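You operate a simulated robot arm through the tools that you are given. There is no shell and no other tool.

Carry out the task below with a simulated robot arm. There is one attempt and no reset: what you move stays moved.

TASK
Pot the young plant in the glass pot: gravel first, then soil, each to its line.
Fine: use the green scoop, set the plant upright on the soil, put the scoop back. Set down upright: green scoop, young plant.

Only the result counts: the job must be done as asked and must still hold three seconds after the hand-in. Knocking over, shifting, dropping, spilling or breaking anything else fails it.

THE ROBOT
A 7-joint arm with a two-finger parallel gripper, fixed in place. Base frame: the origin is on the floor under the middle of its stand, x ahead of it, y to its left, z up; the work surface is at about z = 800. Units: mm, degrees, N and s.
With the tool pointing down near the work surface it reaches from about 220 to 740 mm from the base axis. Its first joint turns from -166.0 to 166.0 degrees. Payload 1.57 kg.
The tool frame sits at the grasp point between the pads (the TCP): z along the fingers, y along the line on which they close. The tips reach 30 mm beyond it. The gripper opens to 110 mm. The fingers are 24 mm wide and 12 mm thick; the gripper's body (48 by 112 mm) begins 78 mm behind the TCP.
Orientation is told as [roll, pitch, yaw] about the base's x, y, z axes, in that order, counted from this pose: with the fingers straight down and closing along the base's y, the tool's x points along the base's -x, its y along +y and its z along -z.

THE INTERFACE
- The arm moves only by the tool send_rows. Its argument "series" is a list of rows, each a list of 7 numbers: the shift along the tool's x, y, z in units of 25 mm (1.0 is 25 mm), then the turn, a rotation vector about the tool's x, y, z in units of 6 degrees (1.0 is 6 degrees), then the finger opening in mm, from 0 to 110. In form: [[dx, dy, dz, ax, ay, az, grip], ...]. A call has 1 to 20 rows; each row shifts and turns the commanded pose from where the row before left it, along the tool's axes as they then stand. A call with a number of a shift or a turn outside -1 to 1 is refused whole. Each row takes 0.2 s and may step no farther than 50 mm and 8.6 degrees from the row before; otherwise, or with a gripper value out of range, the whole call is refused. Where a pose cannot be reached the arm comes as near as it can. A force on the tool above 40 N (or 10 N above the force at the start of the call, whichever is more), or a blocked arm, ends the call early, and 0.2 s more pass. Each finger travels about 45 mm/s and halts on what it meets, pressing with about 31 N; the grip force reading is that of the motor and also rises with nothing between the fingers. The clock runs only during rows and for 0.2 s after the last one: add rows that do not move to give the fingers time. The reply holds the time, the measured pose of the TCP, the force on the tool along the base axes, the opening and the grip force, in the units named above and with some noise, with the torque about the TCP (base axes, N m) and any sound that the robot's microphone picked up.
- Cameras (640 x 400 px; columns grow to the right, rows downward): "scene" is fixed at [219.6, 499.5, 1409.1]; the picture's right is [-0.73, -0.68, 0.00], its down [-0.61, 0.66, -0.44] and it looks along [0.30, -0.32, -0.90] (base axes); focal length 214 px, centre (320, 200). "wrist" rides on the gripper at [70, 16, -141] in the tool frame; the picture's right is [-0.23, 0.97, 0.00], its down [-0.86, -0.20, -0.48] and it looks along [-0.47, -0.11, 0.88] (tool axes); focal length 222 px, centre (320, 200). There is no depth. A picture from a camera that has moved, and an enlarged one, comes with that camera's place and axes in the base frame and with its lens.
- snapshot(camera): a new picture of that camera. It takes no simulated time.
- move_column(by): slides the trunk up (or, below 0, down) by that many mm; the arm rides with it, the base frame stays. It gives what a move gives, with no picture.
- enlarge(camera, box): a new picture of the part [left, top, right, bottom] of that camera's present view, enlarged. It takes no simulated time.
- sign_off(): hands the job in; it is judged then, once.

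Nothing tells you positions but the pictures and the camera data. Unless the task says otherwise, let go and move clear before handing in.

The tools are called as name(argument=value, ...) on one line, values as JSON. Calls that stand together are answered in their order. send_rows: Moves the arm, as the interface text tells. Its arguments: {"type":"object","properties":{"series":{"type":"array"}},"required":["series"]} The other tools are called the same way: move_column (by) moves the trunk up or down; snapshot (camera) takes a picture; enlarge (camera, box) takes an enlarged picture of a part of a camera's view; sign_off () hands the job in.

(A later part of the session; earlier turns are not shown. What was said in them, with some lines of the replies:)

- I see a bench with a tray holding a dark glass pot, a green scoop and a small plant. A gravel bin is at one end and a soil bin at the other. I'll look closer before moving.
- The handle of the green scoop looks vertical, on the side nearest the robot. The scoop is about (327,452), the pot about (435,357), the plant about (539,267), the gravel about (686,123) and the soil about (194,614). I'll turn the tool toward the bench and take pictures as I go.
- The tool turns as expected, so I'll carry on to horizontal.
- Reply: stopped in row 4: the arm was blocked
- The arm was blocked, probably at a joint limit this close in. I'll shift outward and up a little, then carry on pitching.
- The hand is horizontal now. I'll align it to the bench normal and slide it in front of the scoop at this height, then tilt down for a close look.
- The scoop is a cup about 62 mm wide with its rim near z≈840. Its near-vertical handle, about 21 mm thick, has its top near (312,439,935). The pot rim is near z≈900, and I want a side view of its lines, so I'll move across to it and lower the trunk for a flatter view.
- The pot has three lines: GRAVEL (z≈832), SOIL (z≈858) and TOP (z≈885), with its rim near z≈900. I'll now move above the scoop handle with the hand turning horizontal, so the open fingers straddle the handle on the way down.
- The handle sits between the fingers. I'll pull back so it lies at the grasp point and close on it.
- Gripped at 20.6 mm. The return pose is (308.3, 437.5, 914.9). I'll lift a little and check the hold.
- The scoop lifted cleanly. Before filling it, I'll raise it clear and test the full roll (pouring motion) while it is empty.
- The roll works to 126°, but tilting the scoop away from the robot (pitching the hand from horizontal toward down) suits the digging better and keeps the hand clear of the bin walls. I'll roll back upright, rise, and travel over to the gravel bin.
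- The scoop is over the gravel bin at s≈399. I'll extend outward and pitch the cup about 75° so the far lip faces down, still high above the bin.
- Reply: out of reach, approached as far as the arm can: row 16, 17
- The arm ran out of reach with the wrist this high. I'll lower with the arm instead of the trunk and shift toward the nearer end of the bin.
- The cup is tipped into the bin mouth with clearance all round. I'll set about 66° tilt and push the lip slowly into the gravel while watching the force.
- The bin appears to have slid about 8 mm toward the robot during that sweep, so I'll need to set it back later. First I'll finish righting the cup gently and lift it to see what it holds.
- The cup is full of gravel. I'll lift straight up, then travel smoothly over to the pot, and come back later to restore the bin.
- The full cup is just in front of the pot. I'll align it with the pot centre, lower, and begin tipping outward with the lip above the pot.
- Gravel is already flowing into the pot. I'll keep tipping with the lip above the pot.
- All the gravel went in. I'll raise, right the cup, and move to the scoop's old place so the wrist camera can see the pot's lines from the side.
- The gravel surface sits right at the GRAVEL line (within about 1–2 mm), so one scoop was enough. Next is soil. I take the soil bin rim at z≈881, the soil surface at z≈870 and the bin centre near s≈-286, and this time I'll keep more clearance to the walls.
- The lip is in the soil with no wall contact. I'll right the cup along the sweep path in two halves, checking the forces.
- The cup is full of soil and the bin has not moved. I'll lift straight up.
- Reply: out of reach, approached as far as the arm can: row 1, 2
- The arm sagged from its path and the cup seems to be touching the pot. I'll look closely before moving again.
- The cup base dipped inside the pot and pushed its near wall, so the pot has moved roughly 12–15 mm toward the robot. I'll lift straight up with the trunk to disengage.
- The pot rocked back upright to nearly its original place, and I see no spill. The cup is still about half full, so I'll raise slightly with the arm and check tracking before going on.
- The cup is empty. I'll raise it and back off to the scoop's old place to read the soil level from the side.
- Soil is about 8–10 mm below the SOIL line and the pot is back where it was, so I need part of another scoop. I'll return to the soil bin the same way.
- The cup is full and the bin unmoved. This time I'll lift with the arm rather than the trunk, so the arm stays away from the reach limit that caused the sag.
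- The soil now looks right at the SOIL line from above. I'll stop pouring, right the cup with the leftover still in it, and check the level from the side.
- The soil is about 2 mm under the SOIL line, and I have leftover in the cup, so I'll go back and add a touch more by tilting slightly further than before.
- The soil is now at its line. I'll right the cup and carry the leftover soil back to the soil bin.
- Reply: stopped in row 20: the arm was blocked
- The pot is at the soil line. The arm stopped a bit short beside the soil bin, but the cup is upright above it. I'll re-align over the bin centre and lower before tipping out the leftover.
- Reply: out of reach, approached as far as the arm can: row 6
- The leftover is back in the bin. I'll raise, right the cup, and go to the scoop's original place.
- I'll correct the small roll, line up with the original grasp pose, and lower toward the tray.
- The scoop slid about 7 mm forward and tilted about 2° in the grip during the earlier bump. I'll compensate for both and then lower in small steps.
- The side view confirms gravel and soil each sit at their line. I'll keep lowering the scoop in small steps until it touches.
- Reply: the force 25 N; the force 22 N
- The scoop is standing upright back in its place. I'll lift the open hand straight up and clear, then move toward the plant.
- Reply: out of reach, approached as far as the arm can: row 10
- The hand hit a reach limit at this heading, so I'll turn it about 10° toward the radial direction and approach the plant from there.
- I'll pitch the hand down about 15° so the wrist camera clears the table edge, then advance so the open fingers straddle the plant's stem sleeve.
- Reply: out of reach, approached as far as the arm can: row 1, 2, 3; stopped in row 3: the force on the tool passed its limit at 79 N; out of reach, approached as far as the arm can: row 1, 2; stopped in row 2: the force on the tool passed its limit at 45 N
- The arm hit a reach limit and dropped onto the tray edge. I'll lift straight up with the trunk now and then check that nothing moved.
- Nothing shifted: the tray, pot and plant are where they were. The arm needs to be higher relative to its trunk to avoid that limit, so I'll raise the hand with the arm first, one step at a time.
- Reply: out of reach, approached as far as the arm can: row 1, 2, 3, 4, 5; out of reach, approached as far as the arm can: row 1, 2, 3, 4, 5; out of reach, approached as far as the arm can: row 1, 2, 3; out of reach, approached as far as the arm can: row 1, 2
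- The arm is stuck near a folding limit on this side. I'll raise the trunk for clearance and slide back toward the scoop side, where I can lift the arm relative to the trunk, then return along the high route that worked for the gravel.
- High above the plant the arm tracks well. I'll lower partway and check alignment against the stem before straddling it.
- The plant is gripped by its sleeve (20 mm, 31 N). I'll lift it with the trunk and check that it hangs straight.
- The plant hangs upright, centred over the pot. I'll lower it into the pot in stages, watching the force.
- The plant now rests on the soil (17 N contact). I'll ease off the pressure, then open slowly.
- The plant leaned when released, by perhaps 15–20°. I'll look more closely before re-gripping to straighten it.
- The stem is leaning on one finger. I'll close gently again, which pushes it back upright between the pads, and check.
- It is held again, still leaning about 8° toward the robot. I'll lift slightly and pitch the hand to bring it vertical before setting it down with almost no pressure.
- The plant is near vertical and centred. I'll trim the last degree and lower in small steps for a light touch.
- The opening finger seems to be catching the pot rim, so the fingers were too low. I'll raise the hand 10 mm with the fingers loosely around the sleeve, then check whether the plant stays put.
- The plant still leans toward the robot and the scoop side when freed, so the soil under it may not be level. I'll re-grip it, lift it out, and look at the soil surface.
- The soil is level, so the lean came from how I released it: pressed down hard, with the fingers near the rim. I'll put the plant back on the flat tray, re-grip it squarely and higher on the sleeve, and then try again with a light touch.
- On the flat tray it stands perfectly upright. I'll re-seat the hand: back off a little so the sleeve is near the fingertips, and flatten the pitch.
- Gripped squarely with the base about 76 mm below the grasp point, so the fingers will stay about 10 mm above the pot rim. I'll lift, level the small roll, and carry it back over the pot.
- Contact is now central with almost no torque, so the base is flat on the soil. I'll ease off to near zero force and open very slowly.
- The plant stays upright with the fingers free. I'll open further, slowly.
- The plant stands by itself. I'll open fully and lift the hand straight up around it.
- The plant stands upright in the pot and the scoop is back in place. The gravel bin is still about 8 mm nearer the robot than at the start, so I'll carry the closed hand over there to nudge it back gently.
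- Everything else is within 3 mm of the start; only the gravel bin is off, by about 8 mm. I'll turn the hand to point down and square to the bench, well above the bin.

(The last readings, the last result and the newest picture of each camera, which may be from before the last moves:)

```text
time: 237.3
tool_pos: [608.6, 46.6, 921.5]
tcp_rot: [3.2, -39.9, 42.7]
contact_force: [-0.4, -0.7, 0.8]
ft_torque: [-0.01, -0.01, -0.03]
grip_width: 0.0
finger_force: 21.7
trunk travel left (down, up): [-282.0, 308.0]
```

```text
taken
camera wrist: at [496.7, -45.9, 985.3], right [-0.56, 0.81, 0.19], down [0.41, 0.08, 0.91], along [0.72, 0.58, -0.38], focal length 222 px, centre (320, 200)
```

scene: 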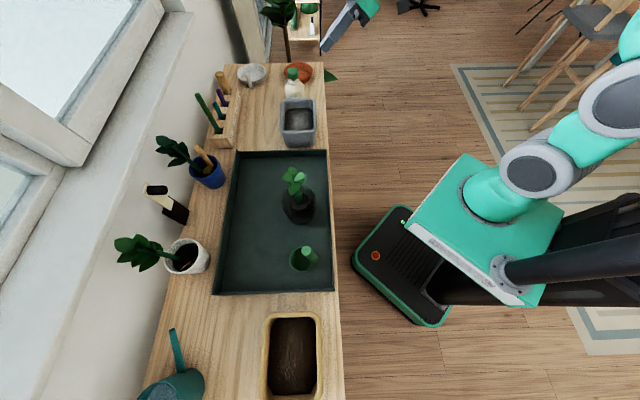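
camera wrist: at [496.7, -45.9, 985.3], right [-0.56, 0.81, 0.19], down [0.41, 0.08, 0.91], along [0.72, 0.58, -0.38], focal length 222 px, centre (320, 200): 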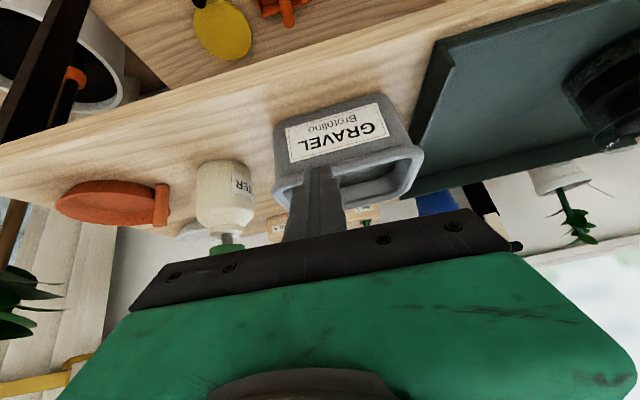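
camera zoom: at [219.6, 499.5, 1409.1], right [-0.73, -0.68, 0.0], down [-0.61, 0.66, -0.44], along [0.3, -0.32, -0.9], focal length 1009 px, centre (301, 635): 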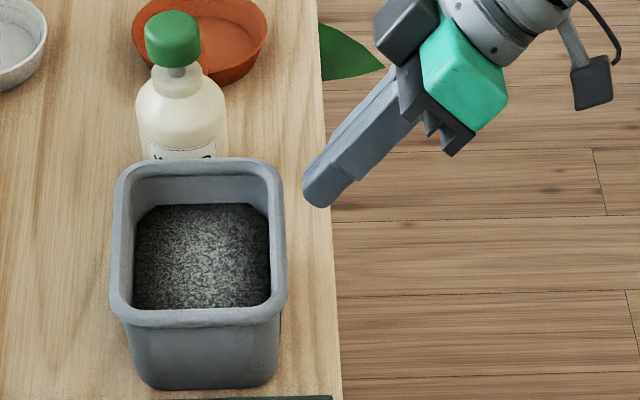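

enlarge(camera="wrist", box=[250, 80, 442, 230])

```text
2.67 times, centred on (346, 155) of wrist
camera zoom: at [496.7, -45.9, 985.3], right [-0.56, 0.81, 0.19], down [0.41, 0.08, 0.91], along [0.72, 0.58, -0.38], focal length 592 px, centre (251, 320)
```

zoom: 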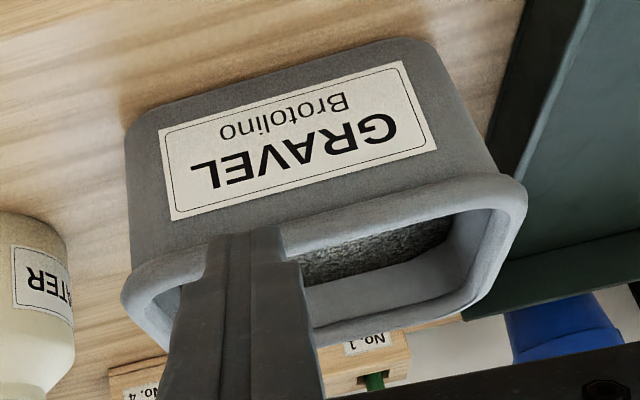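

From this view the bin rim is nearer z≈878 and its centre near s≈374, which explains the earlier contact. I'll centre the fingers on the bin and lower in front of its near wall.

send_rows(series=[[0, 0.47, 0, 0, 0, 0, 0], [0, 0.47, 0, 0, 0, 0, 0]])

move_column(by=-72)

enlarge(camera="scene", box=[260, 65, 388, 150])

snapshot(camera="wrist")

```text
time: 237.9
tool_pos: [593.1, 62.5, 923.1]
tcp_rot: [3.3, -40.1, 42.7]
contact_force: [0.2, -0.1, -0.3]
ft_torque: [0.0, -0.02, -0.01]
grip_width: 0.0
finger_force: 21.2
trunk travel left (down, up): [-282.0, 308.0]
```

```text
time: 239.0
tool_pos: [591.8, 63.2, 851.3]
tcp_rot: [3.2, -40.0, 42.7]
contact_force: [-0.1, -0.4, -1.2]
ft_torque: [-0.01, -0.02, 0.03]
grip_width: 0.1
finger_force: 21.6
trunk travel left (down, up): [-210.0, 380.0]
```

```text
4.71 times, centred on (324, 108) of scene
camera zoom: at [219.6, 499.5, 1409.1], right [-0.73, -0.68, 0.0], down [-0.61, 0.66, -0.44], along [0.3, -0.32, -0.9], focal length 1009 px, centre (301, 635)
```

zoom: 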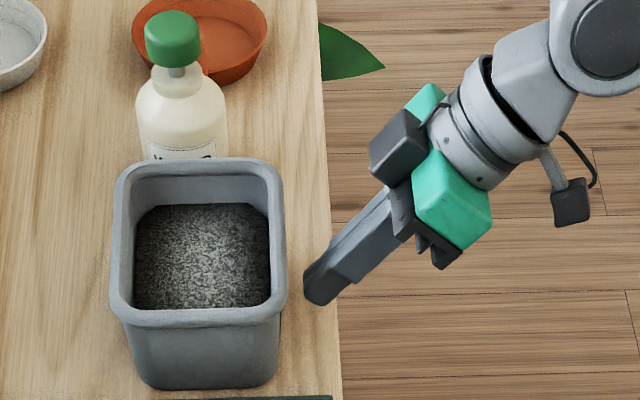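

```text
taken
camera wrist: at [479.9, -29.1, 914.7], right [-0.56, 0.81, 0.19], down [0.41, 0.08, 0.91], along [0.72, 0.58, -0.38], focal length 222 px, centre (320, 200)
```

wrist: 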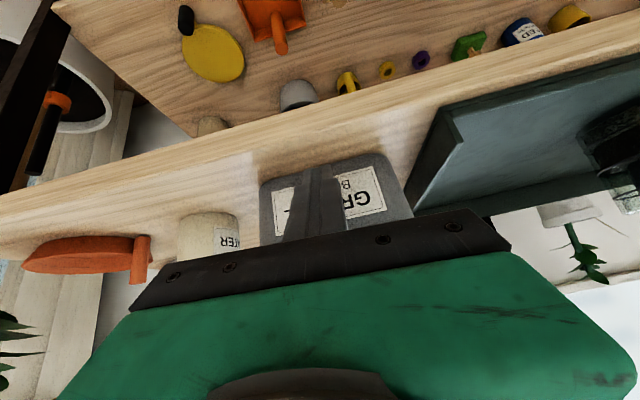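

send_rows(series=[[-0.23, 0, 0.193, 0, 0, 0, 0], [-0.23, 0, 0.193, 0, 0, 0, 0]])

enlarge(camera="scene", box=[260, 65, 388, 150])

```text
time: 239.6
tool_pos: [603.2, 74.8, 851.4]
tcp_rot: [3.1, -40.0, 42.7]
contact_force: [-0.1, 0.4, 0.3]
ft_torque: [-0.03, 0.0, 0.01]
grip_width: 0.2
finger_force: 20.9
trunk travel left (down, up): [-210.0, 380.0]
```

```text
4.71 times, centred on (324, 108) of scene
camera zoom: at [219.6, 499.5, 1409.1], right [-0.73, -0.68, 0.0], down [-0.61, 0.66, -0.44], along [0.3, -0.32, -0.9], focal length 1009 px, centre (301, 635)
```

zoom: 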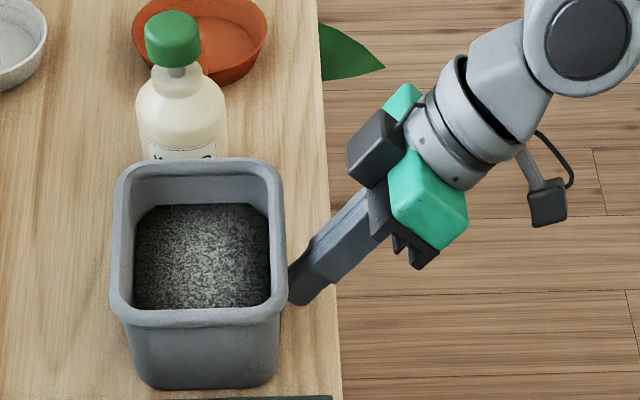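

send_rows(series=[[-0.092, 0, 0.077, 0, 0, 0, 0], [-0.092, 0, 0.077, 0, 0, 0, 0]])

enlarge(camera="scene", box=[260, 65, 388, 150])

```text
time: 240.2
tool_pos: [606.0, 76.7, 851.5]
tcp_rot: [3.2, -39.9, 42.7]
contact_force: [-2.5, -4.3, 2.5]
ft_torque: [0.0, 0.03, 0.0]
grip_width: 0.0
finger_force: 21.0
trunk travel left (down, up): [-210.0, 380.0]
```

```text
4.71 times, centred on (324, 108) of scene
camera zoom: at [219.6, 499.5, 1409.1], right [-0.73, -0.68, 0.0], down [-0.61, 0.66, -0.44], along [0.3, -0.32, -0.9], focal length 1009 px, centre (301, 635)
```

zoom: 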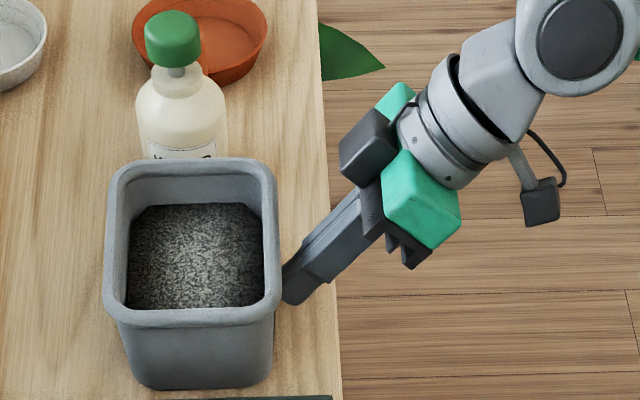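

send_rows(series=[[-0.061, 0, 0.051, 0, 0, 0, 0], [-0.061, 0, 0.051, 0, 0, 0, 0]])

enlarge(camera="scene", box=[260, 85, 340, 150])

enlarge(camera="scene", box=[200, 50, 360, 150])

```text
time: 240.8
tool_pos: [609.9, 79.1, 850.7]
tcp_rot: [3.2, -40.0, 42.7]
contact_force: [-4.4, -3.9, 2.6]
ft_torque: [0.0, 0.02, 0.03]
grip_width: 0.1
finger_force: 21.8
trunk travel left (down, up): [-210.0, 380.0]
```

```text
6.15 times, centred on (300, 118) of scene
camera zoom: at [219.6, 499.5, 1409.1], right [-0.73, -0.68, 0.0], down [-0.61, 0.66, -0.44], along [0.3, -0.32, -0.9], focal length 1320 px, centre (443, 708)
```

zoom: 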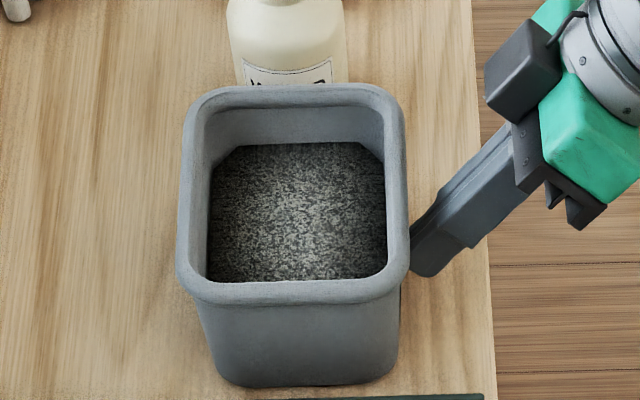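

```text
4.00 times, centred on (280, 100) of scene
camera zoom: at [219.6, 499.5, 1409.1], right [-0.73, -0.68, 0.0], down [-0.61, 0.66, -0.44], along [0.3, -0.32, -0.9], focal length 858 px, centre (480, 600)
```

zoom: 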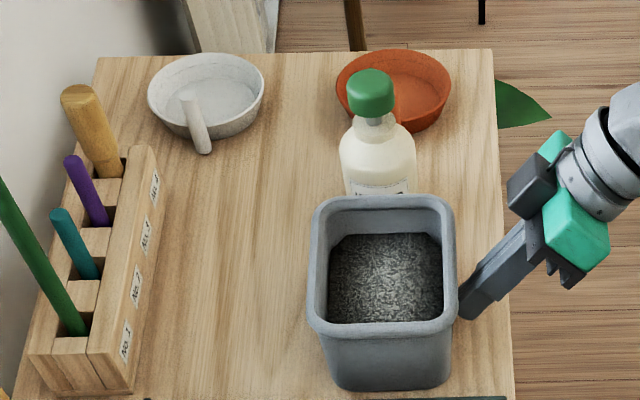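

The gravel bin is back at its original position to within about a millimetre. I'll back the hand off and lift clear.

send_rows(series=[[0.306, 0, -0.257, 0, 0, 0, 0], [0.306, 0, -0.257, 0, 0, 0, 0]])

move_column(by=200)

snapshot(camera="scene")

enlarge(camera="scene", box=[200, 130, 360, 230])

enlarge(camera="scene", box=[260, 85, 340, 150])

enlarge(camera="scene", box=[200, 210, 360, 310])

```text
time: 241.4
tool_pos: [594.6, 66.0, 851.7]
tcp_rot: [3.2, -40.0, 42.7]
contact_force: [0.1, -0.1, -0.1]
ft_torque: [0.01, 0.03, -0.01]
grip_width: 0.0
finger_force: 21.3
trunk travel left (down, up): [-210.0, 380.0]
```

```text
time: 243.5
tool_pos: [595.2, 65.8, 1050.9]
tcp_rot: [3.2, -39.9, 42.7]
contact_force: [0.4, -0.5, 0.0]
ft_torque: [-0.01, -0.02, -0.01]
grip_width: 0.0
finger_force: 21.7
trunk travel left (down, up): [-410.0, 180.0]
```

```text
taken
```

scene: 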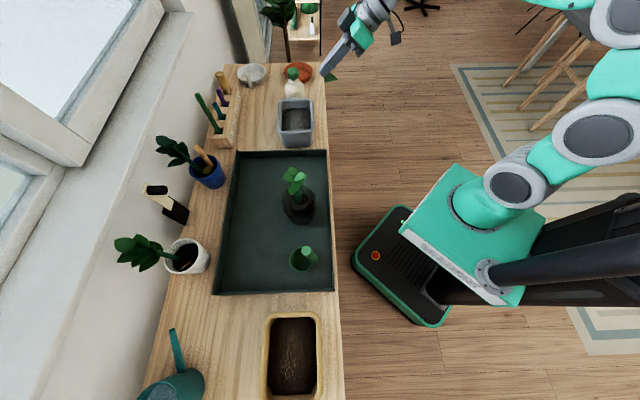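

```text
4.00 times, centred on (280, 180) of scene
camera zoom: at [219.6, 499.5, 1409.1], right [-0.73, -0.68, 0.0], down [-0.61, 0.66, -0.44], along [0.3, -0.32, -0.9], focal length 858 px, centre (480, 280)
```

zoom: 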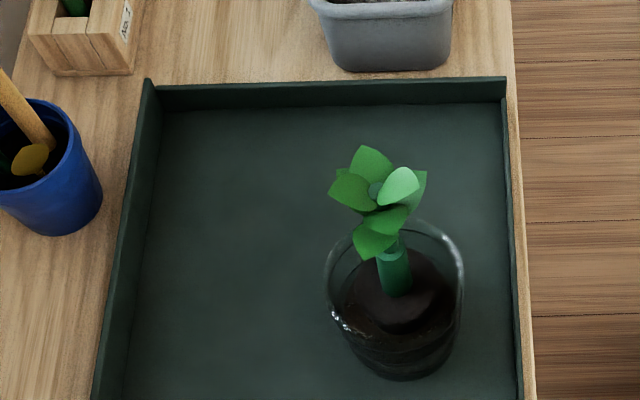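

```text
6.15 times, centred on (300, 118) of scene
camera zoom: at [219.6, 499.5, 1409.1], right [-0.73, -0.68, 0.0], down [-0.61, 0.66, -0.44], along [0.3, -0.32, -0.9], focal length 1320 px, centre (443, 708)
```

zoom: 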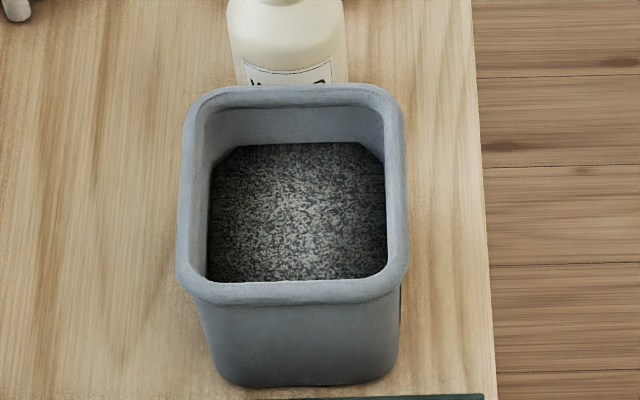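

```text
4.00 times, centred on (280, 260) of scene
camera zoom: at [219.6, 499.5, 1409.1], right [-0.73, -0.68, 0.0], down [-0.61, 0.66, -0.44], along [0.3, -0.32, -0.9], focal length 858 px, centre (480, -40)
```

zoom: 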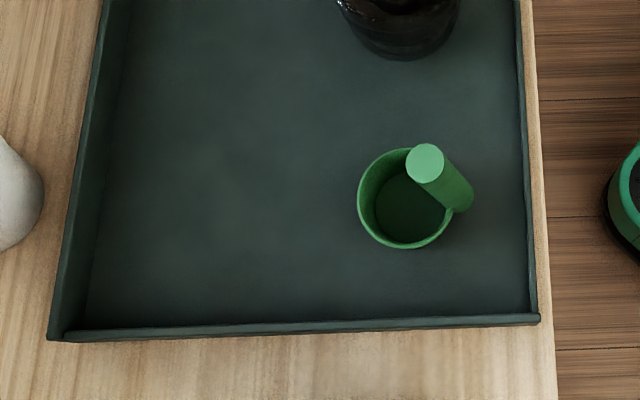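

The gravel and soil are at their lines, and the plant stands upright on the soil. The scoop is upright back in its place, the bins are where they started, and the hand is clear, so I'm handing in.

sign_off()

```text
The job is handed in.
```

I potted the young plant in the glass pot and handed the job in. In the last pictures, everything the task asked for looks done.

- **Gravel:** one full scoop brought it to the GRAVEL line, within about 2 mm.
- **Soil:** it took one full scoop and part of a second to reach the SOIL line, within about 1 mm. I tipped the leftover soil back into the soil bin.
- **Plant:** it stands upright on the soil. The first release left it leaning, so I set it back on the tray, gripped it again and put it down more gently. It hadn't moved when I last checked, about 20 seconds after letting go.
- **Scoop:** it is empty and upright, about 3 mm from where it started.

**Knocks during the job:**
- **Gravel bin:** it slid about 8 mm while I was scooping. I pushed it back to within about 1 mm of its starting place.
- **Pot:** the scoop tipped it briefly and it rocked back. It ended about 3 mm from where it started.
- **Tray edge:** the hand came down hard on it once, with a 79 N reading. Nothing moved that I could see.

I saw no spilled gravel or soil in the pictures.
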